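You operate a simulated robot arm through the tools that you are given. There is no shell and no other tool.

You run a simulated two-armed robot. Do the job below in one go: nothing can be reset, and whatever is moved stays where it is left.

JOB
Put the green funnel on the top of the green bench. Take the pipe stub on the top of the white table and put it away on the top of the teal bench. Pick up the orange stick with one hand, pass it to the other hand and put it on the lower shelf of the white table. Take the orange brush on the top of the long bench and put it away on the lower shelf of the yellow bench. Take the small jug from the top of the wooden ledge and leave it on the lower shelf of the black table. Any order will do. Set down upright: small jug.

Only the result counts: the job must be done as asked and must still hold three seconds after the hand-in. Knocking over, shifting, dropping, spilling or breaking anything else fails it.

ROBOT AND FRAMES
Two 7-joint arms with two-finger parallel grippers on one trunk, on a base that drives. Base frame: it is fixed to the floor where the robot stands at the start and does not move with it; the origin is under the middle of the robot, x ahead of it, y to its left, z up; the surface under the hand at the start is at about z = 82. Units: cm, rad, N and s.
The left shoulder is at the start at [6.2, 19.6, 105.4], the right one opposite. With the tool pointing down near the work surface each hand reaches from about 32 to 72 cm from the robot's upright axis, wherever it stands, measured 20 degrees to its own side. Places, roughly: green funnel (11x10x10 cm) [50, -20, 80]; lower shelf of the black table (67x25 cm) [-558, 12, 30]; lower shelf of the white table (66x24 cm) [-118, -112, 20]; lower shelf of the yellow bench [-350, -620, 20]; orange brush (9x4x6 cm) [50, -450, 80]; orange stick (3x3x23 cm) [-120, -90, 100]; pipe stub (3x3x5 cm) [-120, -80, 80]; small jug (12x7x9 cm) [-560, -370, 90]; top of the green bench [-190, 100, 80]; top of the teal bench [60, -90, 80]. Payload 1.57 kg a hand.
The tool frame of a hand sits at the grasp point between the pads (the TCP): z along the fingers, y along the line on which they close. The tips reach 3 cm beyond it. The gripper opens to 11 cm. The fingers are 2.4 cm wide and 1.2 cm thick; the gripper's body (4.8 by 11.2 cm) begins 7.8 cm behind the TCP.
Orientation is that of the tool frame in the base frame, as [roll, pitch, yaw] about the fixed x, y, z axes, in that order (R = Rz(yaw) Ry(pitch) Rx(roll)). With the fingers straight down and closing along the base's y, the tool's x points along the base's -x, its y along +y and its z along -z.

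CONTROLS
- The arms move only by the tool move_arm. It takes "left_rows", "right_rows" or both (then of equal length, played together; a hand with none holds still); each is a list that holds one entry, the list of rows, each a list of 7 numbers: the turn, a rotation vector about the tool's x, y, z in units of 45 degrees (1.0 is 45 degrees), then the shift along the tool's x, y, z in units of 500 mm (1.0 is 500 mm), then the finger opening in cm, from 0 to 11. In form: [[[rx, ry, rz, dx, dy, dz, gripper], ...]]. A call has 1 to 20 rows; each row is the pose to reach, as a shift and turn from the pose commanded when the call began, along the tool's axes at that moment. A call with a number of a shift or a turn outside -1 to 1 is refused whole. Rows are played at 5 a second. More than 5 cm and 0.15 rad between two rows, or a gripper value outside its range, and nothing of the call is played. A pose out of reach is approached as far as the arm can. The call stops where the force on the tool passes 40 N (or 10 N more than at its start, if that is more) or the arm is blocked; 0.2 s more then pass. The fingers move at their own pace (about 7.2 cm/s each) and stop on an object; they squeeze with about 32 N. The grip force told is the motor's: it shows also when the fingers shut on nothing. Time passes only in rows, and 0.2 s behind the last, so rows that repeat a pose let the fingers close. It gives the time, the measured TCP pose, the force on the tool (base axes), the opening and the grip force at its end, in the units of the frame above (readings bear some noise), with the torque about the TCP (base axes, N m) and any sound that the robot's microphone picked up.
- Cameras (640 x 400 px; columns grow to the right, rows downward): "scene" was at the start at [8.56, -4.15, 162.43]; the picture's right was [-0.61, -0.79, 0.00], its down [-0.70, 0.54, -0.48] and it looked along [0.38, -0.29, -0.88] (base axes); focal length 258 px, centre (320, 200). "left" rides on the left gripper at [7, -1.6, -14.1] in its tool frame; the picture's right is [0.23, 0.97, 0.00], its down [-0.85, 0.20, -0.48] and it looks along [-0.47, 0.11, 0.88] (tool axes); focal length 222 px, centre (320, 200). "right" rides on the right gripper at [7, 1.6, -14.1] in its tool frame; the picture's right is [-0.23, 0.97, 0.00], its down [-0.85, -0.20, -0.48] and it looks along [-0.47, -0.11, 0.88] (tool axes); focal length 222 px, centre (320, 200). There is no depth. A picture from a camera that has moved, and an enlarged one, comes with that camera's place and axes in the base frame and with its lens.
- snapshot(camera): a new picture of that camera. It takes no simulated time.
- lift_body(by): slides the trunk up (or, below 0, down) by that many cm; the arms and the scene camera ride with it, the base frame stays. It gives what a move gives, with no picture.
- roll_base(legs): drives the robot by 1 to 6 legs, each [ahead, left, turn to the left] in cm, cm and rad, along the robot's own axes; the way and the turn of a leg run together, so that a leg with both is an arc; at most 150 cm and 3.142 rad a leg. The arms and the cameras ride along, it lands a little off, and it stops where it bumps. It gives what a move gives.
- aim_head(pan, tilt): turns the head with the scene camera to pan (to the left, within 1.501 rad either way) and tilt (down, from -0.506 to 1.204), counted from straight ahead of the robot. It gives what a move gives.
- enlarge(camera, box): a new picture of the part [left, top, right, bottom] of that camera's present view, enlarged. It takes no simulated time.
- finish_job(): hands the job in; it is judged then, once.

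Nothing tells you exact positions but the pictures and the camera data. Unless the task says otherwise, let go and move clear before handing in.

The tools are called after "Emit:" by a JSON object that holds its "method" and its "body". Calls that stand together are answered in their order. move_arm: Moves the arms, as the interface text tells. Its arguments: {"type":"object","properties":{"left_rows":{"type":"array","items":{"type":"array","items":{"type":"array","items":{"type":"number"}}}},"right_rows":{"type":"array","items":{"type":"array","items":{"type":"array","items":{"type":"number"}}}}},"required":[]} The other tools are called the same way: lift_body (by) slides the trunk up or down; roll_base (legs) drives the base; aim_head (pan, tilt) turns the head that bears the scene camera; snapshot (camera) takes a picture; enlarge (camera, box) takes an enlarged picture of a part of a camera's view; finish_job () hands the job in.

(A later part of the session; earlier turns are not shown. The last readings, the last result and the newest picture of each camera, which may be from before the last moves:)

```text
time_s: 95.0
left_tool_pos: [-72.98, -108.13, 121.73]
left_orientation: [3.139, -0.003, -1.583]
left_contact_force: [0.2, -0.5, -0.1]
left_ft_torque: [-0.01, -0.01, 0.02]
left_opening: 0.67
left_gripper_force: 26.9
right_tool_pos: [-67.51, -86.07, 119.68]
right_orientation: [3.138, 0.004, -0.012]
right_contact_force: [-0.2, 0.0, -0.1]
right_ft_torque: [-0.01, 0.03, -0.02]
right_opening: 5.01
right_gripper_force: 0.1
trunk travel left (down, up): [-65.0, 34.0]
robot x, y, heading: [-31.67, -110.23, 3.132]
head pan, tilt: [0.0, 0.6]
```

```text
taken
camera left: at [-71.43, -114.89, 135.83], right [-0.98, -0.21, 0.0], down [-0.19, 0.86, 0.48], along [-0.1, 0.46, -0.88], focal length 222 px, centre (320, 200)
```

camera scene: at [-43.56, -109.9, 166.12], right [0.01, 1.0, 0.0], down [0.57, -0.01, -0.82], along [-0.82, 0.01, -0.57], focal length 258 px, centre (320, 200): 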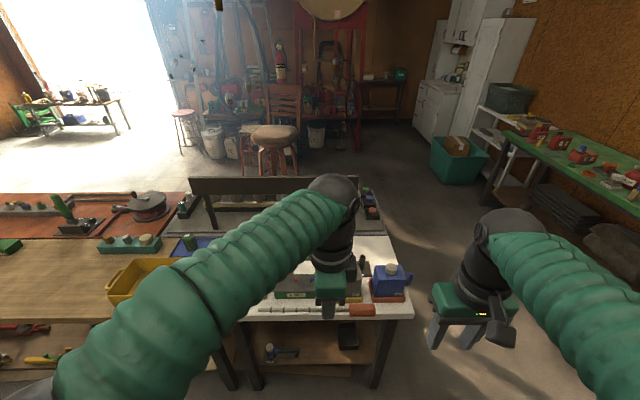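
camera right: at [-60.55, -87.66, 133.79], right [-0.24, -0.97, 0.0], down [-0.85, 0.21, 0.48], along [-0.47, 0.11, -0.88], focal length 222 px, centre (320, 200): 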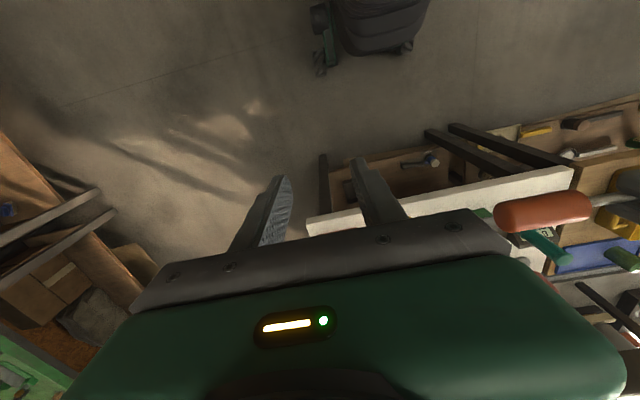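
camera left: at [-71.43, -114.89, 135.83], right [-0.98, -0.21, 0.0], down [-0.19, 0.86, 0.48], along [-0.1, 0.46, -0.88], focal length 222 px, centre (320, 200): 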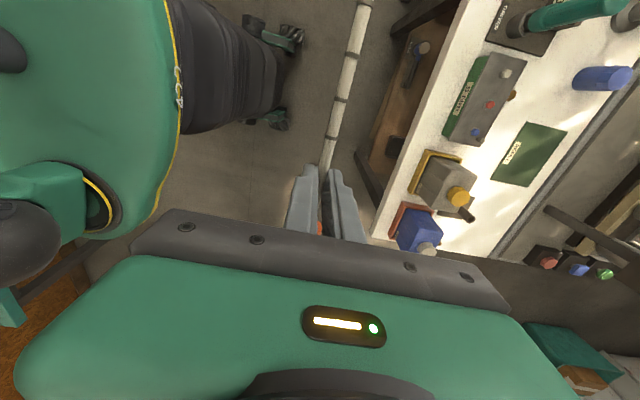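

The trunk moves at most 40 cm at a time. I'll lower it in two steps of 30 cm.

Emit:
{"method": "lift_body", "body": {"by": -30}}

Emit:
{"method": "lift_body", "body": {"by": -30}}

Emit:
{"method": "snapshot", "body": {"camera": "scene"}}

Emit:
{"method": "snapshot", "body": {"camera": "right"}}

Emit:
{"method": "snapshot", "body": {"camera": "left"}}

```text
time_s: 98.0
left_tool_pos: [-72.92, -108.05, 91.79]
left_orientation: [3.139, -0.003, -1.583]
left_contact_force: [-0.3, -0.1, 0.2]
left_ft_torque: [0.0, 0.0, 0.02]
left_opening: 0.67
left_gripper_force: 26.1
right_tool_pos: [-67.57, -86.07, 89.69]
right_orientation: [3.138, 0.004, -0.012]
right_contact_force: [-0.5, -0.4, -0.5]
right_ft_torque: [0.02, 0.0, 0.0]
right_opening: 5.01
right_gripper_force: 0.0
trunk travel left (down, up): [-35.0, 64.0]
robot x, y, heading: [-31.56, -110.56, 3.124]
head pan, tilt: [0.0, 0.6]
```

```text
time_s: 101.0
left_tool_pos: [-73.05, -108.14, 61.7]
left_orientation: [3.14, -0.004, -1.584]
left_contact_force: [-0.3, 0.4, -0.6]
left_ft_torque: [-0.02, -0.02, -0.04]
left_opening: 0.64
left_gripper_force: 26.6
right_tool_pos: [-67.46, -85.98, 59.68]
right_orientation: [3.14, 0.004, -0.012]
right_contact_force: [0.3, -0.1, -0.6]
right_ft_torque: [-0.02, 0.01, -0.01]
right_opening: 5.0
right_gripper_force: 0.0
trunk travel left (down, up): [-5.0, 94.0]
robot x, y, heading: [-31.55, -110.49, 3.129]
head pan, tilt: [0.0, 0.6]
```

```text
taken
camera scene: at [-43.5, -109.95, 106.13], right [0.01, 1.0, 0.0], down [0.57, -0.01, -0.82], along [-0.82, 0.01, -0.57], focal length 258 px, centre (320, 200)
```

scene: 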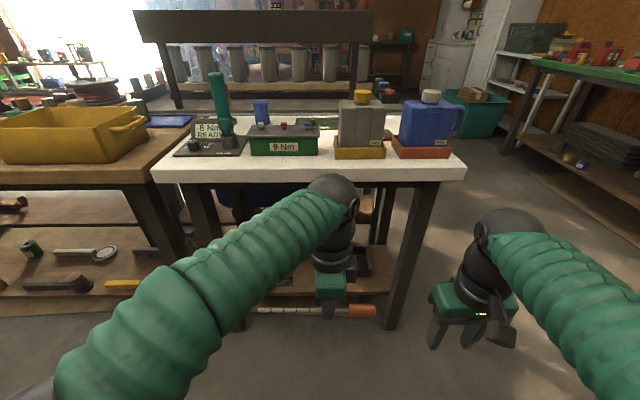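

```text
taken
camera right: at [-60.51, -87.71, 73.79], right [-0.24, -0.97, 0.0], down [-0.85, 0.21, 0.48], along [-0.47, 0.11, -0.88], focal length 222 px, centre (320, 200)
```

right: 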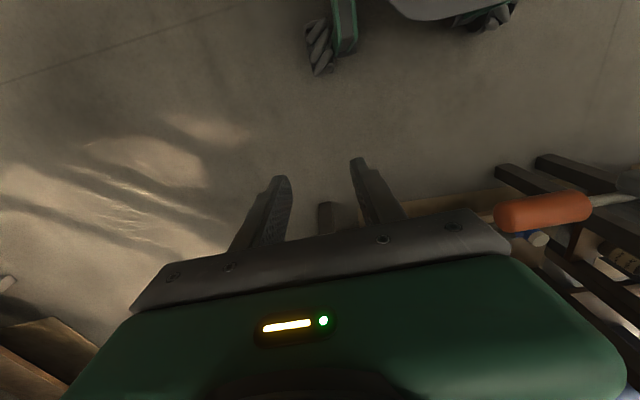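

```text
taken
camera left: at [-71.39, -114.94, 75.83], right [-0.98, -0.21, 0.0], down [-0.19, 0.86, 0.48], along [-0.1, 0.46, -0.88], focal length 222 px, centre (320, 200)
```

left: 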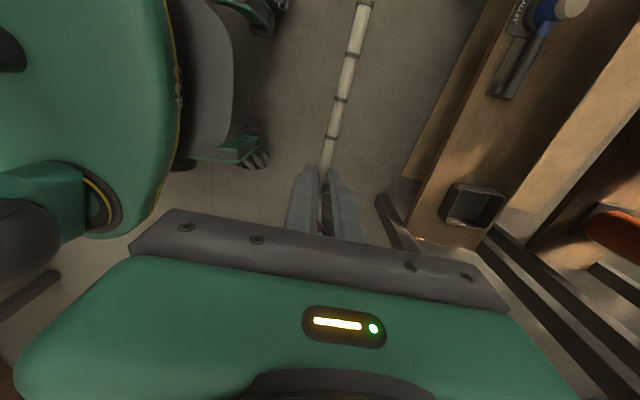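

The lower shelf holds a black tray near y = -92 and a mallet near x = -111, y = -120 to -138. The back-middle strip around x = -118 is free. I'll lower the left hand outside the table and drive nearer.

Emit:
{"method": "move_arm", "body": {"left_rows": [[[0, 0, 0, 0, 0, 0.08, 0], [0, 0, 0, 0, 0, 0.16, 0], [0, 0, 0, 0, 0, 0.24, 0], [0, 0, 0, 0, 0, 0.32, 0], [0, 0, 0, 0, 0, 0.4, 0], [0, 0, 0, 0, 0, 0.48, 0], [0, 0, 0, 0, 0, 0.56, 0], [0, 0, 0, 0, 0, 0.62, 0]]]}}

Emit:
{"method": "roll_base", "body": {"legs": [[0, -8, 0], [22, 0, 0]]}}

Emit:
{"method": "snapshot", "body": {"camera": "scene"}}

Emit:
{"method": "snapshot", "body": {"camera": "left"}}

Emit:
{"method": "snapshot", "body": {"camera": "right"}}

```text
time_s: 102.8
left_tool_pos: [-73.07, -108.19, 30.8]
left_orientation: [3.14, -0.004, -1.582]
left_contact_force: [-0.7, 0.8, -1.3]
left_ft_torque: [-0.03, 0.0, -0.02]
left_opening: 0.64
left_gripper_force: 25.7
right_tool_pos: [-67.66, -86.11, 59.68]
right_orientation: [3.138, 0.0, -0.014]
right_contact_force: [0.2, 0.9, 0.6]
right_ft_torque: [0.01, -0.02, 0.01]
right_opening: 5.03
right_gripper_force: 0.0
trunk travel left (down, up): [-5.0, 94.0]
robot x, y, heading: [-31.45, -110.32, 3.128]
head pan, tilt: [0.0, 0.6]
```

```text
time_s: 105.1
left_tool_pos: [-94.44, -99.96, 30.87]
left_orientation: [3.14, -0.003, -1.582]
left_contact_force: [0.3, -0.6, -0.8]
left_ft_torque: [-0.01, 0.01, -0.02]
left_opening: 0.65
left_gripper_force: 26.1
right_tool_pos: [-88.91, -77.74, 59.58]
right_orientation: [3.138, 0.003, -0.012]
right_contact_force: [-0.2, 0.3, -0.7]
right_ft_torque: [-0.01, -0.01, 0.0]
right_opening: 4.98
right_gripper_force: 0.1
trunk travel left (down, up): [-5.0, 94.0]
robot x, y, heading: [-53.3, -101.99, 3.123]
head pan, tilt: [0.0, 0.6]
```

```text
taken
camera scene: at [-65.0, -101.59, 106.11], right [0.01, 1.0, 0.0], down [0.57, -0.01, -0.82], along [-0.82, 0.01, -0.57], focal length 258 px, centre (320, 200)
```

scene: 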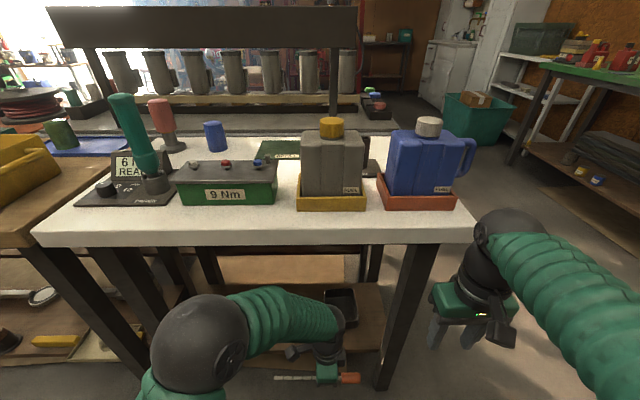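

```text
taken
camera left: at [-92.97, -106.72, 44.9], right [-0.98, -0.21, 0.0], down [-0.19, 0.86, 0.48], along [-0.1, 0.46, -0.88], focal length 222 px, centre (320, 200)
```

left: 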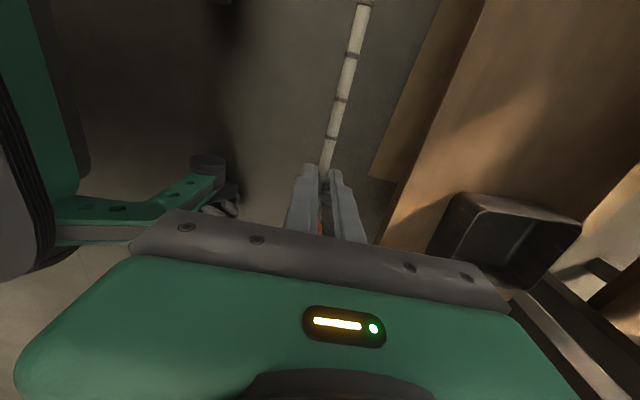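

```text
taken
camera right: at [-81.99, -79.36, 73.76], right [-0.24, -0.97, 0.0], down [-0.85, 0.21, 0.48], along [-0.47, 0.11, -0.88], focal length 222 px, centre (320, 200)
```

right: 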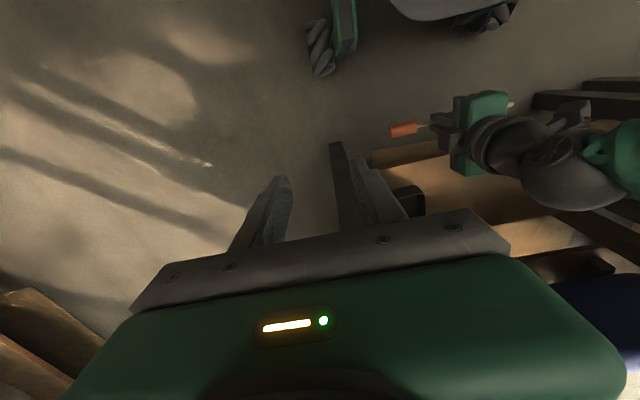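

Tray's near side is at y ≈ -98.5, so I'll aim the hand at y = -113 and x = -118.5. First I shift left outside the shelf, then reach in under the top.

Emit:
{"method": "move_arm", "body": {"left_rows": [[[0, 0, 0, 0.09, 0.02, 0, 0], [0, 0, 0, 0.18, 0.04, 0, 0], [0, 0, 0, 0.25, 0.08, 0, 0], [0, 0, 0, 0.265, 0.15, 0, 0], [0, 0, 0, 0.265, 0.22, 0, 0], [0, 0, 0, 0.265, 0.29, 0, 0], [0, 0, 0, 0.265, 0.36, 0, 0], [0, 0, 0, 0.265, 0.43, 0, 0], [0, 0, 0, 0.265, 0.477, 0, 0], [0, 0, 0, 0.265, 0.477, 0, 0]]]}}

Emit:
{"method": "snapshot", "body": {"camera": "scene"}}

Emit:
{"method": "snapshot", "body": {"camera": "left"}}

Emit:
{"method": "snapshot", "body": {"camera": "right"}}

```text
time_s: 107.3
left_tool_pos: [-118.54, -112.79, 30.86]
left_orientation: [3.138, -0.004, -1.583]
left_contact_force: [0.0, 0.2, -0.6]
left_ft_torque: [-0.02, 0.01, 0.01]
left_opening: 0.67
left_gripper_force: 25.8
right_tool_pos: [-88.91, -77.74, 59.79]
right_orientation: [3.138, 0.003, -0.012]
right_contact_force: [0.5, -1.3, -0.6]
right_ft_torque: [-0.01, 0.02, -0.03]
right_opening: 5.0
right_gripper_force: 0.0
trunk travel left (down, up): [-5.0, 94.0]
robot x, y, heading: [-52.79, -101.59, 3.128]
head pan, tilt: [0.0, 0.6]
```

```text
taken
camera scene: at [-65.07, -101.67, 106.11], right [0.01, 1.0, 0.0], down [0.57, -0.01, -0.82], along [-0.82, 0.01, -0.57], focal length 258 px, centre (320, 200)
```

scene: 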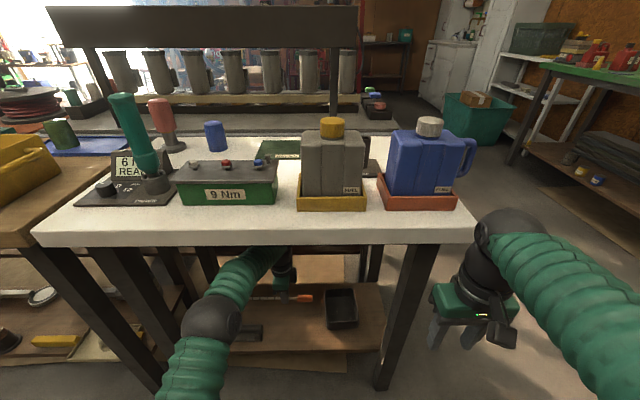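

```text
taken
camera left: at [-116.98, -119.68, 44.95], right [-0.98, -0.21, 0.0], down [-0.19, 0.86, 0.48], along [-0.1, 0.46, -0.88], focal length 222 px, centre (320, 200)
```

left: 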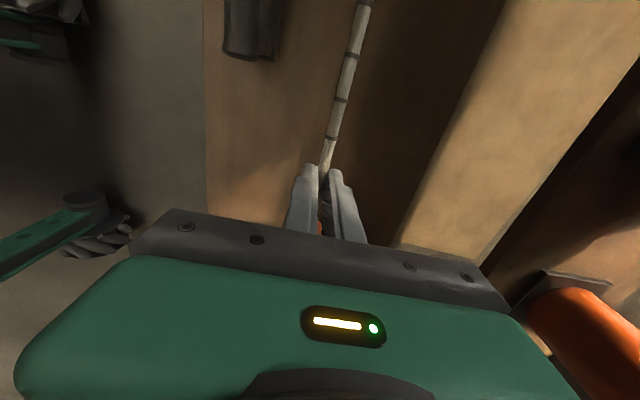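

```text
taken
camera right: at [-81.94, -79.42, 73.81], right [-0.24, -0.97, 0.0], down [-0.85, 0.21, 0.48], along [-0.47, 0.11, -0.88], focal length 222 px, centre (320, 200)
```

right: 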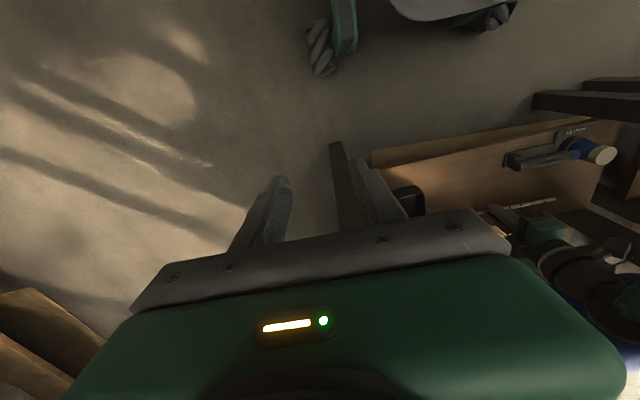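

The stick is over the free strip, and the arm is clear of the tabletop. I'll lower it slowly until it touches.

Emit:
{"method": "move_arm", "body": {"left_rows": [[[0, 0, 0, 0, 0, 0.04, 0], [0, 0, 0, 0, 0, 0.08, 0], [0, 0, 0, 0, 0, 0.11, 0], [0, 0, 0, 0, 0, 0.13, 0], [0, 0, 0, 0, 0, 0.13, 0]]]}}

Emit:
{"method": "snapshot", "body": {"camera": "left"}}

Emit:
{"method": "enlarge", "body": {"camera": "scene", "box": [220, 240, 400, 360]}}

```text
time_s: 108.5
left_tool_pos: [-118.47, -112.75, 24.46]
left_orientation: [3.139, -0.002, -1.583]
left_contact_force: [-0.4, 0.4, -0.8]
left_ft_torque: [-0.04, 0.0, -0.01]
left_opening: 0.65
left_gripper_force: 26.3
right_tool_pos: [-88.81, -77.74, 59.71]
right_orientation: [3.138, 0.005, -0.013]
right_contact_force: [-0.3, -0.5, 0.5]
right_ft_torque: [0.0, 0.01, -0.01]
right_opening: 5.02
right_gripper_force: 0.1
trunk travel left (down, up): [-5.0, 94.0]
robot x, y, heading: [-52.71, -102.18, 3.131]
head pan, tilt: [0.0, 0.6]
```

```text
taken
camera left: at [-116.98, -119.61, 38.63], right [-0.98, -0.21, 0.0], down [-0.19, 0.86, 0.48], along [-0.1, 0.46, -0.88], focal length 222 px, centre (320, 200)
```

left: 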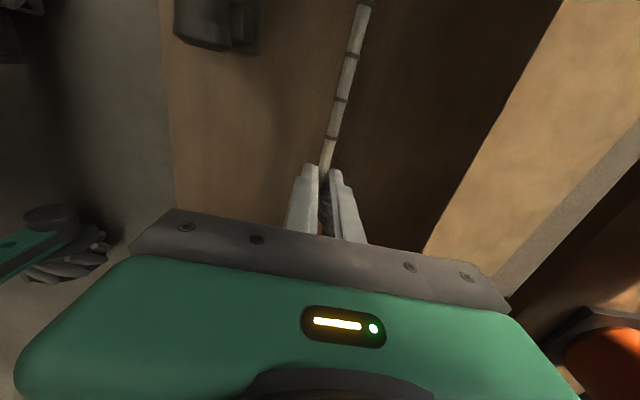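

```text
3.33 times, centred on (310, 300) of scene
camera zoom: at [-65.06, -101.67, 106.11], right [0.01, 1.0, 0.0], down [0.57, -0.01, -0.82], along [-0.82, 0.01, -0.57], focal length 859 px, centre (353, -133)
```

zoom: 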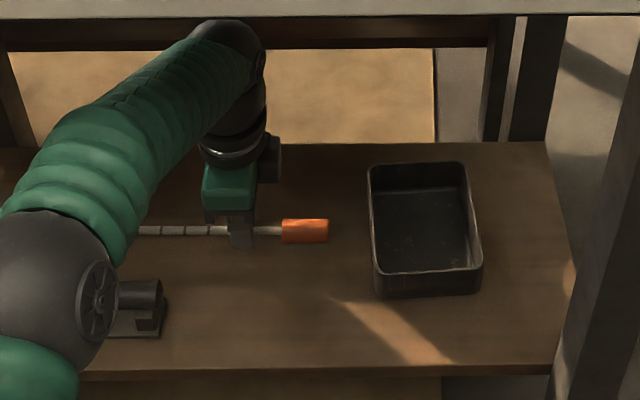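

Emit:
{"method": "move_arm", "body": {"left_rows": [[[0, 0, 0, 0, 0, 0.01, 0], [0, 0, 0, 0, 0, 0.02, 0], [0, 0, 0, 0, 0, 0.03, 0], [0, 0, 0, 0, 0, 0.036, 0], [0, 0, 0, 0, 0, 0.036, 0]]]}}

Emit:
{"method": "enlarge", "body": {"camera": "scene", "box": [220, 240, 400, 360]}}

```text
time_s: 109.7
left_tool_pos: [-118.63, -112.86, 23.04]
left_orientation: [3.131, -0.002, -1.583]
left_contact_force: [-0.9, -3.6, 24.3]
left_ft_torque: [0.49, -0.11, -0.01]
left_opening: 0.68
left_gripper_force: 26.1
right_tool_pos: [-88.98, -77.77, 59.76]
right_orientation: [3.139, 0.005, -0.012]
right_contact_force: [0.1, -0.3, -0.4]
right_ft_torque: [0.0, 0.03, 0.01]
right_opening: 5.01
right_gripper_force: 0.0
trunk travel left (down, up): [-5.0, 94.0]
robot x, y, heading: [-52.7, -101.64, 3.131]
head pan, tilt: [0.0, 0.6]
```

```text
3.33 times, centred on (310, 300) of scene
camera zoom: at [-64.69, -101.64, 106.2], right [0.01, 1.0, 0.0], down [0.56, -0.01, -0.83], along [-0.83, 0.01, -0.56], focal length 859 px, centre (353, -133)
```

zoom: 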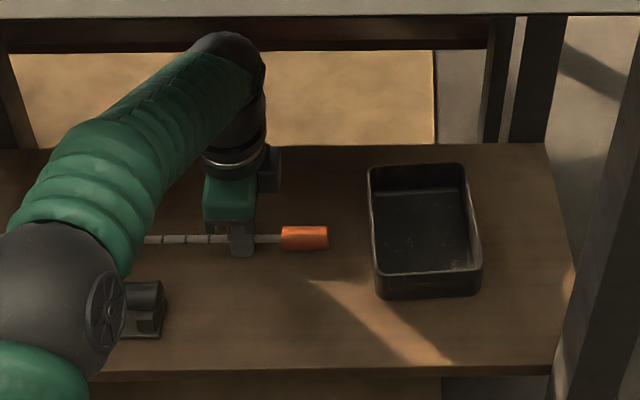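

Contact: 24 N at z = 23. I'll ease up 4 mm and open gently.

Emit:
{"method": "move_arm", "body": {"left_rows": [[[0, 0, 0, 0, 0, -0.008, 0], [0, 0, 0, 0, 0, -0.008, 0.9], [0, 0, 0, 0, 0, -0.008, 1.2], [0, 0, 0, 0, 0, -0.008, 1.8], [0, 0, 0, 0, 0, -0.008, 2.6], [0, 0, 0, 0, 0, -0.008, 3.4], [0, 0, 0, 0, 0, -0.008, 3.4], [0, 0, 0, 0, 0, -0.008, 3.4]]]}}

Emit:
{"method": "enlarge", "body": {"camera": "scene", "box": [220, 240, 400, 360]}}

Emit:
{"method": "snapshot", "body": {"camera": "left"}}

```text
time_s: 111.5
left_tool_pos: [-118.46, -112.76, 23.07]
left_orientation: [3.142, -0.004, -1.583]
left_contact_force: [-1.3, 0.5, 1.5]
left_ft_torque: [0.04, -0.01, 0.02]
left_opening: 3.22
left_gripper_force: 0.1
right_tool_pos: [-88.95, -77.82, 59.77]
right_orientation: [3.137, 0.003, -0.013]
right_contact_force: [-0.1, 0.2, 0.2]
right_ft_torque: [0.01, 0.01, -0.02]
right_opening: 5.0
right_gripper_force: 0.1
trunk travel left (down, up): [-5.0, 94.0]
robot x, y, heading: [-53.18, -101.86, 3.128]
head pan, tilt: [0.0, 0.6]
```

```text
3.33 times, centred on (310, 300) of scene
camera zoom: at [-65.03, -101.65, 106.11], right [0.01, 1.0, 0.0], down [0.57, -0.01, -0.82], along [-0.82, 0.01, -0.57], focal length 859 px, centre (353, -133)
```

zoom: 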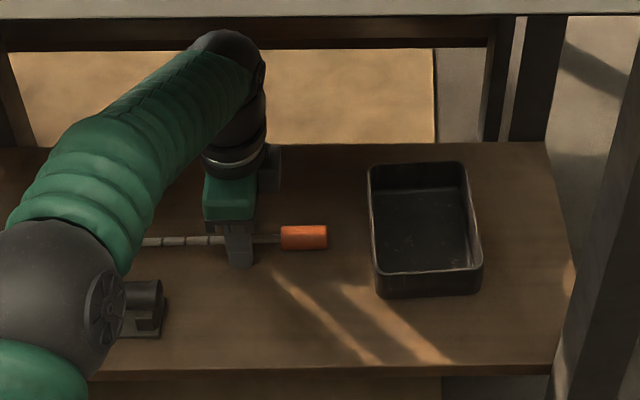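

```text
taken
camera left: at [-116.96, -119.69, 37.12], right [-0.98, -0.21, 0.0], down [-0.19, 0.86, 0.48], along [-0.1, 0.46, -0.88], focal length 222 px, centre (320, 200)
```

left: 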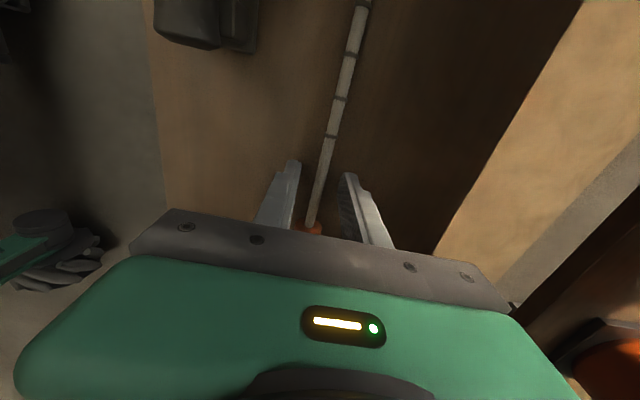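

The stick rests free on the shelf. I'll lift the left hand straight up 8 cm and draw it back out.

Emit:
{"method": "move_arm", "body": {"left_rows": [[[0, 0, 0, 0, 0, -0.02, 3.4], [0, 0, 0, 0, 0, -0.06, 3.4], [0, 0, 0, 0, 0, -0.11, 3.4], [0, 0, 0, 0, 0, -0.16, 3.4], [0, 0, 0, 0, -0.07, -0.16, 3.4], [0, 0, 0, 0, -0.15, -0.16, 3.4], [0, 0, 0, 0, -0.23, -0.16, 3.4], [0, 0, 0, 0, -0.31, -0.16, 3.4], [0, 0, 0, 0, -0.39, -0.16, 3.4], [0, 0, 0, 0, -0.477, -0.16, 3.4]]]}}

Emit:
{"method": "enlarge", "body": {"camera": "scene", "box": [180, 240, 400, 380]}}

Emit:
{"method": "snapshot", "body": {"camera": "left"}}

```text
time_s: 113.7
left_tool_pos: [-94.68, -113.07, 31.21]
left_orientation: [3.139, -0.004, -1.583]
left_contact_force: [0.4, 0.4, -0.2]
left_ft_torque: [-0.02, 0.01, -0.03]
left_opening: 3.39
left_gripper_force: 0.1
right_tool_pos: [-88.91, -77.86, 59.65]
right_orientation: [3.138, 0.005, -0.013]
right_contact_force: [-0.2, 0.3, -1.2]
right_ft_torque: [0.01, 0.0, 0.01]
right_opening: 5.0
right_gripper_force: 0.0
trunk travel left (down, up): [-5.0, 94.0]
robot x, y, heading: [-52.91, -102.28, 3.128]
head pan, tilt: [0.0, 0.6]
```

```text
2.86 times, centred on (290, 310) of scene
camera zoom: at [-64.97, -101.67, 106.12], right [0.01, 1.0, 0.0], down [0.57, -0.01, -0.82], along [-0.82, 0.01, -0.57], focal length 737 px, centre (406, -114)
```

zoom: 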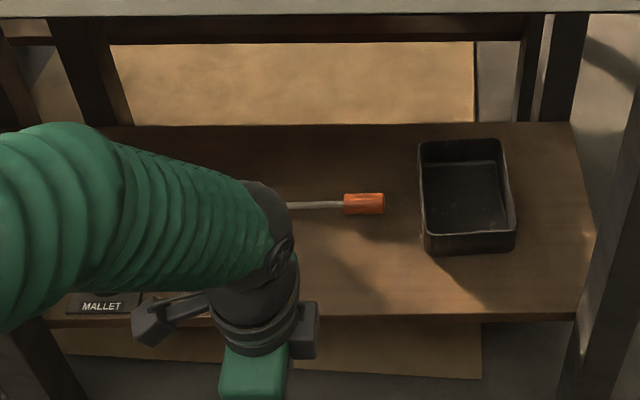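

```text
taken
camera left: at [-93.12, -120.07, 45.34], right [-0.98, -0.21, 0.0], down [-0.19, 0.86, 0.48], along [-0.11, 0.46, -0.88], focal length 222 px, centre (320, 200)
```

left: 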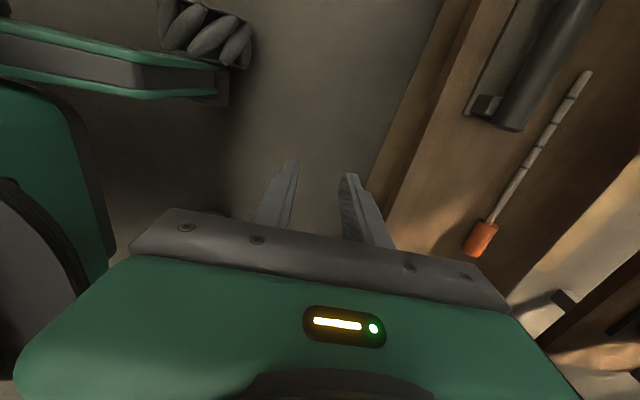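

The stick lies still on the lower shelf. I'll back off, raise the trunk, and restore the left hand's carry pose.

Emit:
{"method": "roll_base", "body": {"legs": [[-22, 0, 0]]}}

Emit:
{"method": "lift_body", "body": {"by": 30}}

Emit:
{"method": "lift_body", "body": {"by": 30}}

Emit:
{"method": "move_arm", "body": {"left_rows": [[[0, 0, 0, 0.02, 0, -0.06, 5], [0, 0, -0.16, 0.05, 0, -0.13, 5], [0, 0, -0.32, 0.1, 0, -0.2, 5], [0, 0, -0.48, 0.15, 0, -0.27, 5], [0, 0, -0.64, 0.2, 0, -0.34, 5], [0, 0, -0.8, 0.25, 0, -0.41, 5], [0, 0, -0.95, 0.3, 0, -0.48, 5], [0, 0, -1, 0.3, 0, -0.54, 5]]]}}

Emit:
{"method": "move_arm", "body": {"left_rows": [[[0, 0, -0.16, 0, 0, 0, 5], [0, 0, -0.32, 0, 0, 0, 5], [0, 0, -0.48, 0, 0, 0, 5], [0, 0, -0.64, 0, 0, 0, 5], [0, 0, -0.8, 0, 0, 0, 5], [0, 0, -0.95, 0, 0, 0, 5], [0, 0, -1, 0, 0, 0, 5]]]}}

Emit:
{"method": "snapshot", "body": {"camera": "scene"}}

```text
time_s: 115.4
left_tool_pos: [-72.44, -113.5, 31.16]
left_orientation: [3.139, -0.002, -1.588]
left_contact_force: [-0.9, -0.1, 0.0]
left_ft_torque: [-0.01, 0.03, -0.03]
left_opening: 3.41
left_gripper_force: 0.1
right_tool_pos: [-66.5, -77.99, 59.6]
right_orientation: [3.138, 0.004, -0.013]
right_contact_force: [0.2, -0.4, -0.3]
right_ft_torque: [-0.01, -0.02, -0.03]
right_opening: 5.01
right_gripper_force: 0.1
trunk travel left (down, up): [-5.0, 94.0]
robot x, y, heading: [-31.12, -101.96, 3.126]
head pan, tilt: [0.0, 0.6]
```

```text
time_s: 118.4
left_tool_pos: [-72.52, -113.37, 61.24]
left_orientation: [3.141, -0.004, -1.588]
left_contact_force: [0.1, 0.7, 0.2]
left_ft_torque: [-0.02, -0.03, 0.07]
left_opening: 3.39
left_gripper_force: 0.0
right_tool_pos: [-66.65, -78.09, 89.72]
right_orientation: [3.139, 0.005, -0.013]
right_contact_force: [-0.2, -0.1, -0.7]
right_ft_torque: [0.02, -0.02, -0.02]
right_opening: 5.01
right_gripper_force: 0.1
trunk travel left (down, up): [-35.0, 64.0]
robot x, y, heading: [-30.91, -102.15, 3.124]
head pan, tilt: [0.0, 0.6]
```

```text
time_s: 121.4
left_tool_pos: [-72.52, -113.45, 91.25]
left_orientation: [3.137, -0.004, -1.586]
left_contact_force: [-0.1, -0.6, 0.1]
left_ft_torque: [0.01, 0.01, -0.01]
left_opening: 3.42
left_gripper_force: 0.1
right_tool_pos: [-66.71, -78.1, 119.75]
right_orientation: [3.14, 0.003, -0.015]
right_contact_force: [1.2, 0.3, -0.1]
right_ft_torque: [0.0, -0.03, -0.03]
right_opening: 5.0
right_gripper_force: 0.1
trunk travel left (down, up): [-65.0, 34.0]
robot x, y, heading: [-30.96, -102.34, 3.125]
head pan, tilt: [0.0, 0.6]
```

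```text
time_s: 123.2
left_tool_pos: [-72.71, -128.39, 118.3]
left_orientation: [3.138, 0.0, -0.801]
left_contact_force: [0.5, 0.4, 0.6]
left_ft_torque: [0.01, 0.01, -0.04]
left_opening: 5.01
left_gripper_force: 0.1
right_tool_pos: [-66.63, -78.1, 119.65]
right_orientation: [3.137, 0.004, -0.015]
right_contact_force: [-0.8, -0.2, 0.5]
right_ft_torque: [-0.01, 0.0, 0.01]
right_opening: 5.01
right_gripper_force: 0.0
trunk travel left (down, up): [-65.0, 34.0]
robot x, y, heading: [-30.89, -102.13, 3.129]
head pan, tilt: [0.0, 0.6]
```

```text
time_s: 124.8
left_tool_pos: [-72.74, -128.44, 118.3]
left_orientation: [3.138, 0.004, -0.014]
left_contact_force: [-0.3, -0.9, 0.3]
left_ft_torque: [0.0, -0.02, -0.02]
left_opening: 5.02
left_gripper_force: 0.0
right_tool_pos: [-66.71, -78.06, 119.77]
right_orientation: [3.139, 0.003, -0.014]
right_contact_force: [0.1, -0.9, -0.1]
right_ft_torque: [-0.01, 0.02, 0.01]
right_opening: 4.99
right_gripper_force: 0.0
trunk travel left (down, up): [-65.0, 34.0]
robot x, y, heading: [-31.05, -102.13, 3.128]
head pan, tilt: [0.0, 0.6]
```

```text
taken
camera scene: at [-42.77, -102.02, 166.12], right [0.02, 1.0, 0.0], down [0.57, -0.01, -0.82], along [-0.82, 0.01, -0.57], focal length 258 px, centre (320, 200)
```

scene: 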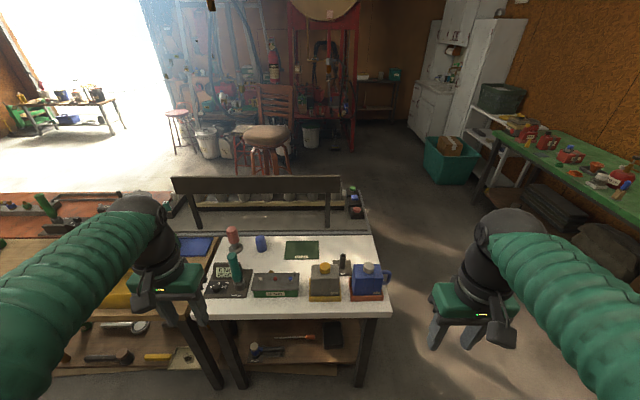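

The stick shows on the lower shelf and everything on top is in place. I'll roll back up to the table for the pipe stub.

Emit:
{"method": "roll_base", "body": {"legs": [[26, 0, 0]]}}

Emit:
{"method": "move_arm", "body": {"right_rows": [[[0, 0, 0, -0.08, 0.006, 0.02, 6], [0, 0, 0, -0.16, 0.012, 0.05, 6], [0, 0, 0, -0.24, 0.018, 0.08, 6], [0, 0, 0, -0.32, 0.024, 0.1, 6], [0, 0, 0, -0.4, 0.03, 0.13, 6], [0, 0, 0, -0.44, 0.036, 0.16, 6], [0, 0, 0, -0.44, 0.036, 0.16, 6]]]}}

Emit:
{"method": "snapshot", "body": {"camera": "right"}}

Emit:
{"method": "enlarge", "body": {"camera": "scene", "box": [300, 200, 440, 310]}}

Emit:
{"method": "enlarge", "body": {"camera": "left", "box": [0, 60, 240, 220]}}

```text
time_s: 126.6
left_tool_pos: [-98.52, -127.6, 118.27]
left_orientation: [3.139, 0.004, -0.021]
left_contact_force: [-0.8, 0.0, 0.5]
left_ft_torque: [-0.03, 0.03, 0.02]
left_opening: 5.02
left_gripper_force: 0.1
right_tool_pos: [-92.08, -77.43, 119.72]
right_orientation: [3.137, 0.007, -0.019]
right_contact_force: [-0.1, 0.0, -0.7]
right_ft_torque: [-0.01, 0.0, 0.02]
right_opening: 5.02
right_gripper_force: 0.0
trunk travel left (down, up): [-65.0, 34.0]
robot x, y, heading: [-56.57, -101.38, 3.123]
head pan, tilt: [0.0, 0.6]
```

```text
time_s: 128.2
left_tool_pos: [-98.65, -127.69, 118.39]
left_orientation: [3.138, 0.003, -0.019]
left_contact_force: [0.0, -0.4, -0.1]
left_ft_torque: [0.04, 0.0, -0.02]
left_opening: 5.0
left_gripper_force: 0.1
right_tool_pos: [-114.39, -78.84, 111.59]
right_orientation: [3.139, 0.006, -0.019]
right_contact_force: [-0.1, -0.4, 0.1]
right_ft_torque: [-0.04, 0.03, 0.02]
right_opening: 6.02
right_gripper_force: 0.1
trunk travel left (down, up): [-65.0, 34.0]
robot x, y, heading: [-56.34, -101.88, 3.116]
head pan, tilt: [0.0, 0.6]
```

```text
taken
camera right: at [-107.41, -80.6, 125.73], right [-0.25, -0.97, 0.0], down [-0.85, 0.22, 0.48], along [-0.47, 0.12, -0.88], focal length 222 px, centre (320, 200)
```

right: 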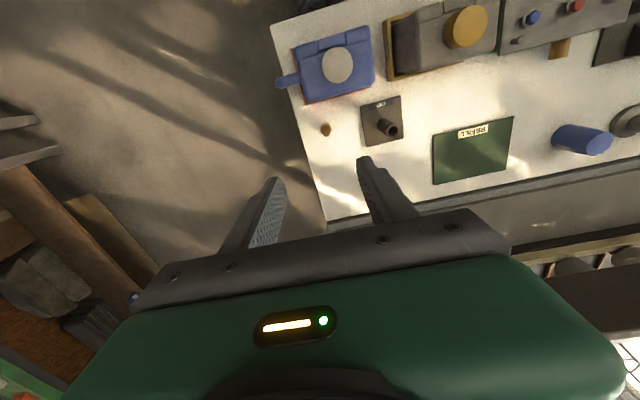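

```text
3.64 times, centred on (370, 255) of scene
camera zoom: at [-68.64, -101.5, 166.12], right [0.02, 1.0, 0.0], down [0.57, -0.01, -0.82], along [-0.82, 0.02, -0.57], focal length 938 px, centre (138, 0)
```

zoom: 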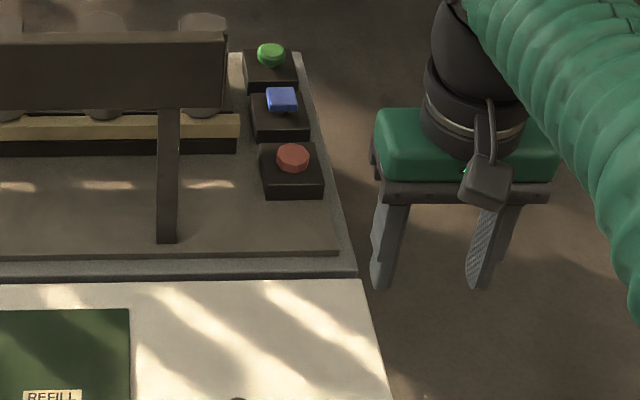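

```text
2.50 times, centred on (120, 140) of left
camera zoom: at [-91.55, -126.09, 132.35], right [0.21, -0.98, 0.0], down [-0.86, -0.18, 0.48], along [-0.47, -0.1, -0.88], focal length 555 px, centre (820, 350)
```

zoom: 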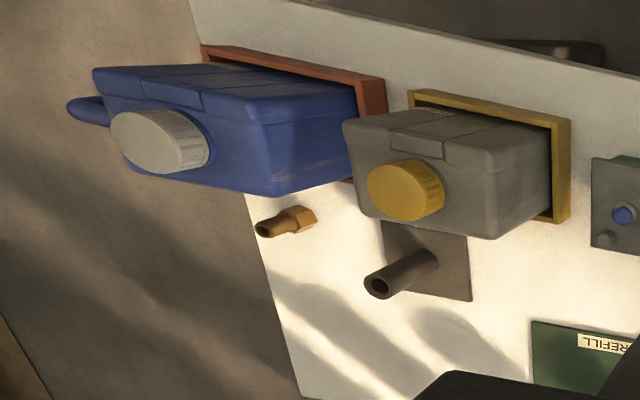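

The stub stands at about [-116.4, -79.6] with its middle near z = 80. I'll come down halfway and check the alignment.

Emit:
{"method": "move_arm", "body": {"right_rows": [[[0, 0, 0, -0.038, 0.018, 0.06, 6], [0, 0, 0, -0.038, 0.018, 0.13, 6], [0, 0, 0, -0.038, 0.018, 0.2, 6], [0, 0, 0, -0.038, 0.018, 0.27, 6], [0, 0, 0, -0.038, 0.018, 0.33, 6], [0, 0, 0, -0.038, 0.018, 0.33, 6]]]}}

Emit:
{"method": "snapshot", "body": {"camera": "right"}}

Emit:
{"method": "enlarge", "body": {"camera": "left", "box": [0, 60, 240, 220]}}

```text
time_s: 129.6
left_tool_pos: [-98.53, -127.66, 118.2]
left_orientation: [3.138, 0.004, -0.02]
left_contact_force: [0.3, -0.7, -0.2]
left_ft_torque: [0.01, -0.01, -0.03]
left_opening: 5.03
left_gripper_force: 0.1
right_tool_pos: [-116.23, -79.82, 94.95]
right_orientation: [3.137, 0.006, -0.018]
right_contact_force: [0.9, -0.3, -0.6]
right_ft_torque: [-0.04, -0.01, -0.01]
right_opening: 5.99
right_gripper_force: 0.2
trunk travel left (down, up): [-65.0, 34.0]
robot x, y, heading: [-56.47, -101.89, 3.124]
head pan, tilt: [0.0, 0.6]
```

```text
taken
camera right: at [-109.25, -81.46, 109.17], right [-0.25, -0.97, 0.0], down [-0.85, 0.22, 0.48], along [-0.47, 0.12, -0.88], focal length 222 px, centre (320, 200)
```

right: 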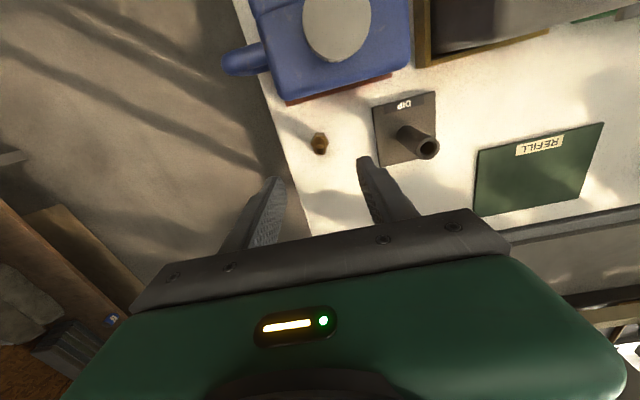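

```text
2.50 times, centred on (120, 140) of left
camera zoom: at [-91.58, -126.08, 132.34], right [0.21, -0.98, 0.0], down [-0.86, -0.18, 0.48], along [-0.47, -0.1, -0.88], focal length 555 px, centre (820, 350)
```

zoom: 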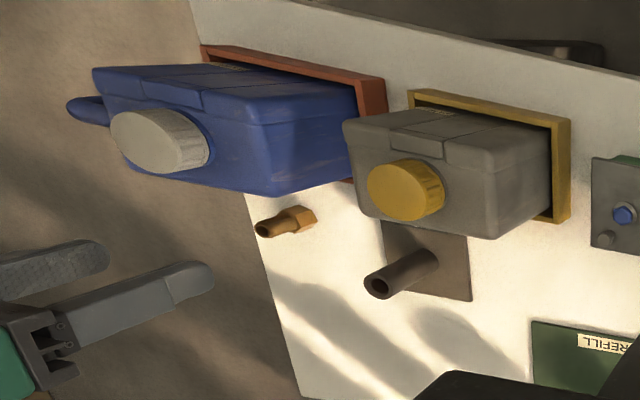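

The stub is centred between the fingers. I'll go down to about z = 82.3 and close.

Emit:
{"method": "move_arm", "body": {"right_rows": [[[0, 0, 0, 0, 0, 0.06, 6], [0, 0, 0, 0, 0, 0.12, 6], [0, 0, 0, 0, 0, 0.18, 6], [0, 0, 0, 0, 0, 0.22, 6], [0, 0, 0, 0, 0, 0.24, 6], [0, 0, 0, 0, 0, 0.252, 6], [0, 0, 0, 0, 0, 0.252, 6]]]}}

Emit:
{"method": "snapshot", "body": {"camera": "right"}}

```text
time_s: 131.2
left_tool_pos: [-98.68, -127.7, 118.3]
left_orientation: [3.139, 0.002, -0.02]
left_contact_force: [0.0, 0.4, 0.1]
left_ft_torque: [-0.01, 0.01, 0.04]
left_opening: 5.01
left_gripper_force: 0.0
right_tool_pos: [-116.38, -79.66, 82.56]
right_orientation: [3.138, 0.004, -0.019]
right_contact_force: [0.5, -0.4, -0.5]
right_ft_torque: [0.02, 0.02, 0.0]
right_opening: 6.02
right_gripper_force: 0.1
trunk travel left (down, up): [-65.0, 34.0]
robot x, y, heading: [-56.63, -101.66, 3.122]
head pan, tilt: [0.0, 0.6]
```

```text
taken
camera right: at [-109.42, -81.38, 96.76], right [-0.25, -0.97, 0.0], down [-0.85, 0.22, 0.48], along [-0.47, 0.12, -0.88], focal length 222 px, centre (320, 200)
```

right: 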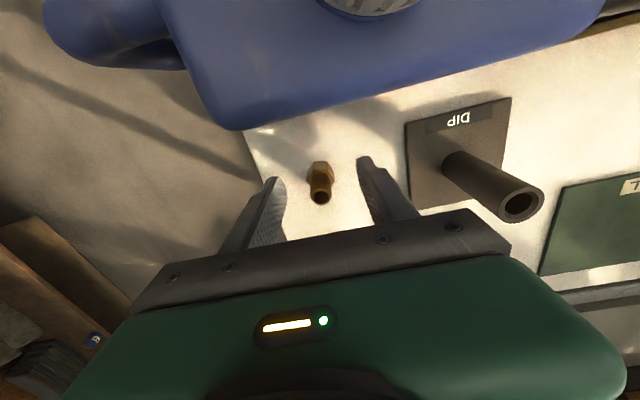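

Emit:
{"method": "move_arm", "body": {"right_rows": [[[0, 0, 0, 0, 0, 0.008, 6], [0, 0, 0, 0, 0, 0.014, 6], [0, 0, 0, 0, 0, 0.014, 4.5], [0, 0, 0, 0, 0, 0.014, 3.5], [0, 0, 0, 0, 0, 0.014, 2.5], [0, 0, 0, 0, 0, 0.014, 1], [0, 0, 0, 0, 0, 0.014, 0.5], [0, 0, 0, 0, 0, 0.014, 0.5]]]}}

Emit:
{"method": "snapshot", "body": {"camera": "right"}}

```text
time_s: 133.0
left_tool_pos: [-98.64, -127.73, 118.27]
left_orientation: [3.139, 0.003, -0.019]
left_contact_force: [0.6, -0.1, -0.2]
left_ft_torque: [-0.01, -0.03, 0.03]
left_opening: 5.02
left_gripper_force: 0.0
right_tool_pos: [-116.34, -79.65, 81.97]
right_orientation: [3.139, 0.005, -0.02]
right_contact_force: [-0.2, 0.0, -0.6]
right_ft_torque: [0.01, -0.01, 0.02]
right_opening: 1.94
right_gripper_force: 32.2
trunk travel left (down, up): [-65.0, 34.0]
robot x, y, heading: [-56.89, -101.66, 3.12]
head pan, tilt: [0.0, 0.6]
```

```text
taken
camera right: at [-109.46, -81.35, 96.09], right [-0.25, -0.97, 0.0], down [-0.85, 0.22, 0.48], along [-0.47, 0.12, -0.88], focal length 222 px, centre (320, 200)
```

right: 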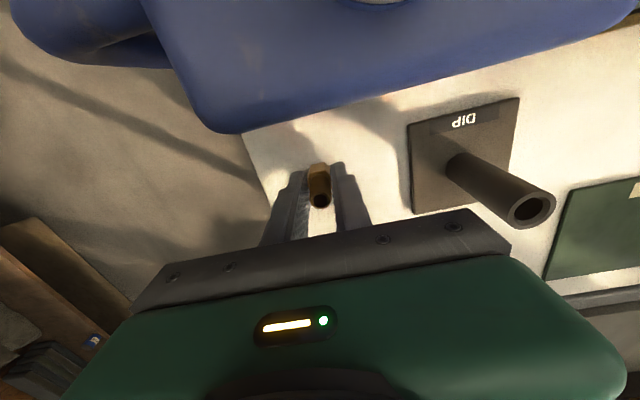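

The stub is held at a 1.9 cm opening. I'll lift it straight up and draw it back.

Emit:
{"method": "move_arm", "body": {"right_rows": [[[0, 0, 0, 0, 0, -0.03, 0.5], [0, 0, 0, 0, 0, -0.1, 0.5], [0, 0, 0, 0, 0, -0.18, 0.5], [0, 0, 0, 0, 0, -0.26, 0.5], [0, 0, 0, 0, 0, -0.34, 0.5], [0, 0, 0, 0, 0, -0.42, 0.5], [0, 0, 0, 0, 0, -0.5, 0.5], [0, 0, 0, 0, 0, -0.58, 0.5], [0, 0, 0, 0, 0, -0.66, 0.5], [0, 0, 0, 0.07, 0, -0.68, 0.5], [0, 0, 0, 0.15, 0, -0.7, 0.5], [0, 0, 0, 0.23, 0, -0.7, 0.5], [0, 0, 0, 0.31, 0, -0.7, 0.5], [0, 0, 0, 0.39, 0, -0.7, 0.5], [0, 0, 0, 0.44, 0, -0.7, 0.5]]]}}

Emit:
{"method": "snapshot", "body": {"camera": "right"}}

Emit:
{"method": "snapshot", "body": {"camera": "scene"}}

```text
time_s: 136.2
left_tool_pos: [-98.63, -127.66, 118.22]
left_orientation: [3.137, 0.004, -0.02]
left_contact_force: [0.8, -0.8, 0.1]
left_ft_torque: [-0.02, 0.01, -0.02]
left_opening: 5.0
left_gripper_force: 0.1
right_tool_pos: [-94.17, -79.97, 116.82]
right_orientation: [3.139, 0.005, -0.019]
right_contact_force: [-1.0, 0.2, -0.6]
right_ft_torque: [0.01, -0.01, -0.06]
right_opening: 1.98
right_gripper_force: 32.1
trunk travel left (down, up): [-65.0, 34.0]
robot x, y, heading: [-56.67, -101.85, 3.121]
head pan, tilt: [0.0, 0.6]
```

```text
taken
camera right: at [-87.15, -81.69, 131.02], right [-0.25, -0.97, 0.0], down [-0.85, 0.22, 0.48], along [-0.47, 0.12, -0.88], focal length 222 px, centre (320, 200)
```

right: 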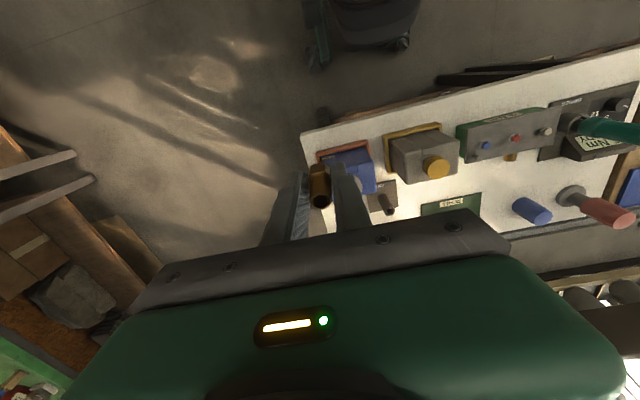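

```text
taken
camera scene: at [-68.49, -101.51, 166.13], right [0.02, 1.0, 0.0], down [0.57, -0.01, -0.82], along [-0.82, 0.02, -0.57], focal length 258 px, centre (320, 200)
```

scene: 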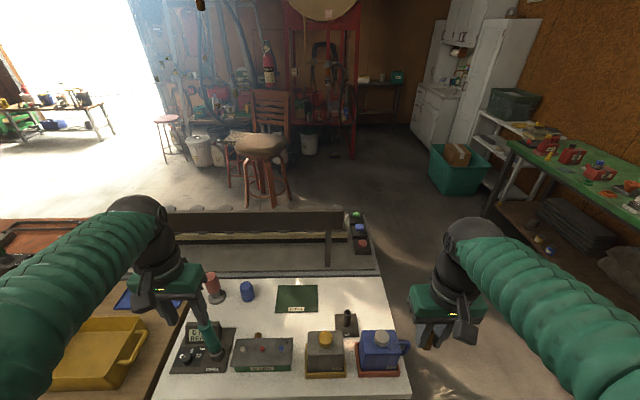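

The stub is in hand. I'll back to mid-aisle, turn round toward the teal bench and look for a free spot.

Emit:
{"method": "roll_base", "body": {"legs": [[-20, 0, 0], [0, 0, 3.14]]}}

Emit:
{"method": "aim_head", "body": {"pan": 0.0, "tilt": 0.7}}

Emit:
{"method": "snapshot", "body": {"camera": "scene"}}

Emit:
{"method": "aim_head", "body": {"pan": 0.7, "tilt": 0.6}}

Emit:
{"method": "snapshot", "body": {"camera": "scene"}}

```text
time_s: 145.1
left_tool_pos: [7.18, -78.5, 118.17]
left_orientation: [3.139, 0.004, 3.07]
left_contact_force: [-0.7, -0.5, -0.1]
left_ft_torque: [0.02, 0.01, 0.04]
left_opening: 5.05
left_gripper_force: 0.0
right_tool_pos: [0.39, -125.86, 116.87]
right_orientation: [3.137, 0.003, 3.07]
right_contact_force: [0.2, 0.0, -0.7]
right_ft_torque: [0.02, 0.0, 0.02]
right_opening: 1.98
right_gripper_force: 32.3
trunk travel left (down, up): [-65.0, 34.0]
robot x, y, heading: [-36.43, -102.42, -0.065]
head pan, tilt: [0.0, 0.6]
```

```text
time_s: 145.8
left_tool_pos: [7.17, -78.52, 118.3]
left_orientation: [3.137, 0.003, 3.07]
left_contact_force: [-0.6, 0.4, -0.4]
left_ft_torque: [-0.02, -0.01, 0.01]
left_opening: 5.01
left_gripper_force: 0.0
right_tool_pos: [0.43, -125.9, 116.9]
right_orientation: [3.137, 0.002, 3.07]
right_contact_force: [0.6, 0.4, 0.2]
right_ft_torque: [-0.04, 0.01, 0.02]
right_opening: 1.98
right_gripper_force: 31.9
trunk travel left (down, up): [-65.0, 34.0]
robot x, y, heading: [-35.69, -102.46, -0.076]
head pan, tilt: [0.0, 0.7]
```

```text
taken
camera scene: at [-24.22, -102.98, 165.26], right [-0.07, -1.0, 0.0], down [-0.64, 0.05, -0.76], along [0.76, -0.05, -0.65], focal length 258 px, centre (320, 200)
```

scene: 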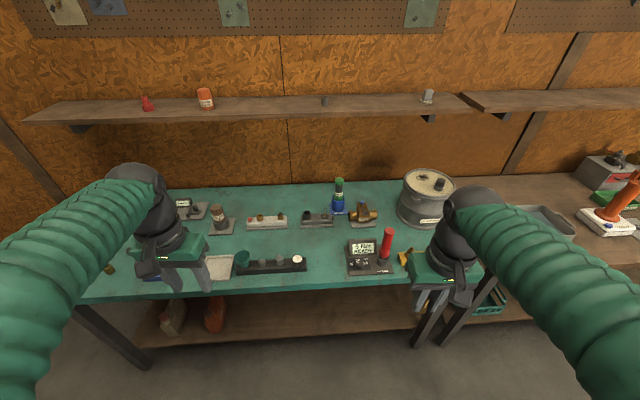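

```text
time_s: 146.8
left_tool_pos: [7.31, -78.57, 118.33]
left_orientation: [3.137, 0.003, 3.07]
left_contact_force: [-0.1, -0.1, 0.4]
left_ft_torque: [-0.03, -0.02, 0.01]
left_opening: 5.02
left_gripper_force: 0.1
right_tool_pos: [0.37, -125.9, 116.89]
right_orientation: [3.138, 0.004, 3.071]
right_contact_force: [-0.7, -0.4, 0.2]
right_ft_torque: [0.02, -0.02, -0.02]
right_opening: 1.96
right_gripper_force: 32.4
trunk travel left (down, up): [-65.0, 34.0]
robot x, y, heading: [-36.02, -102.46, -0.07]
head pan, tilt: [0.7, 0.6]
```

```text
taken
camera scene: at [-25.55, -97.18, 166.12], right [0.59, -0.81, 0.0], down [-0.46, -0.33, -0.82], along [0.67, 0.48, -0.57], focal length 258 px, centre (320, 200)
```

scene: 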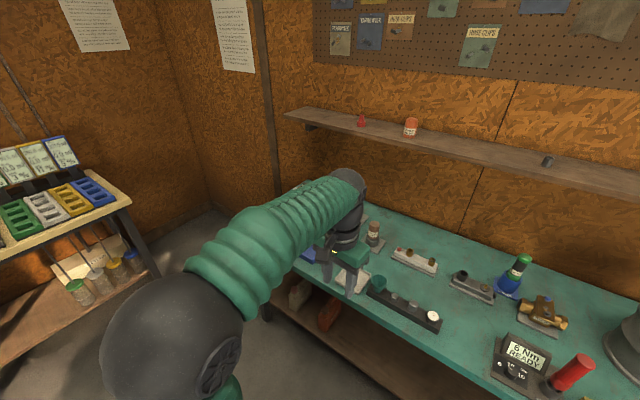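

There is a free patch on the teal bench near [43, -110], between the black strip and the "5 Nm" device. I'll drive up to it.

Emit:
{"method": "roll_base", "body": {"legs": [[0, 5, 0.07], [24, 0, 0]]}}

Emit:
{"method": "aim_head", "body": {"pan": -0.2, "tilt": 0.9}}

Emit:
{"method": "snapshot", "body": {"camera": "scene"}}

Emit:
{"method": "snapshot", "body": {"camera": "right"}}

```text
time_s: 149.1
left_tool_pos: [29.59, -69.13, 118.0]
left_orientation: [-3.133, 0.005, 3.14]
left_contact_force: [-0.3, 1.0, 0.1]
left_ft_torque: [-0.09, -0.01, -0.01]
left_opening: 4.99
left_gripper_force: 0.0
right_tool_pos: [25.97, -116.9, 117.21]
right_orientation: [-3.134, 0.007, 3.14]
right_contact_force: [0.4, 0.4, -0.6]
right_ft_torque: [-0.09, 0.01, -0.01]
right_opening: 1.97
right_gripper_force: 31.9
trunk travel left (down, up): [-65.0, 34.0]
robot x, y, heading: [-11.75, -96.75, -0.003]
head pan, tilt: [0.7, 0.6]
```

```text
time_s: 150.3
left_tool_pos: [29.81, -71.43, 118.55]
left_orientation: [3.131, 0.003, 3.14]
left_contact_force: [0.4, 0.7, -0.6]
left_ft_torque: [0.04, 0.04, 0.04]
left_opening: 5.01
left_gripper_force: 0.1
right_tool_pos: [26.01, -119.08, 116.75]
right_orientation: [3.13, 0.005, 3.139]
right_contact_force: [-0.4, -0.7, -1.4]
right_ft_torque: [0.02, 0.01, -0.02]
right_opening: 1.96
right_gripper_force: 32.3
trunk travel left (down, up): [-65.0, 34.0]
robot x, y, heading: [-11.75, -97.13, -0.003]
head pan, tilt: [-0.201, 0.901]
```

```text
taken
camera scene: at [-1.13, -99.5, 163.64], right [-0.2, -0.98, -0.01], down [-0.77, 0.16, -0.62], along [0.61, -0.12, -0.78], focal length 258 px, centre (320, 200)
```

scene: 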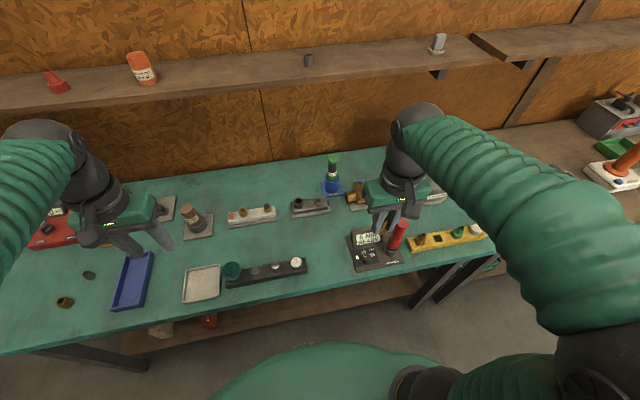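

```text
taken
camera right: at [19.01, -117.6, 130.92], right [0.23, 0.97, 0.01], down [0.85, -0.21, 0.48], along [0.47, -0.1, -0.88], focal length 222 px, centre (320, 200)
```

right: 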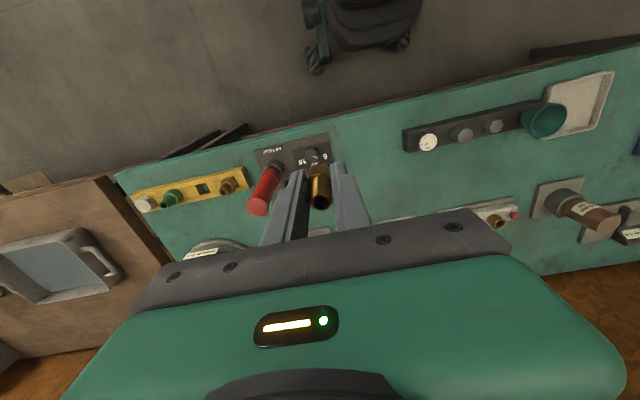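

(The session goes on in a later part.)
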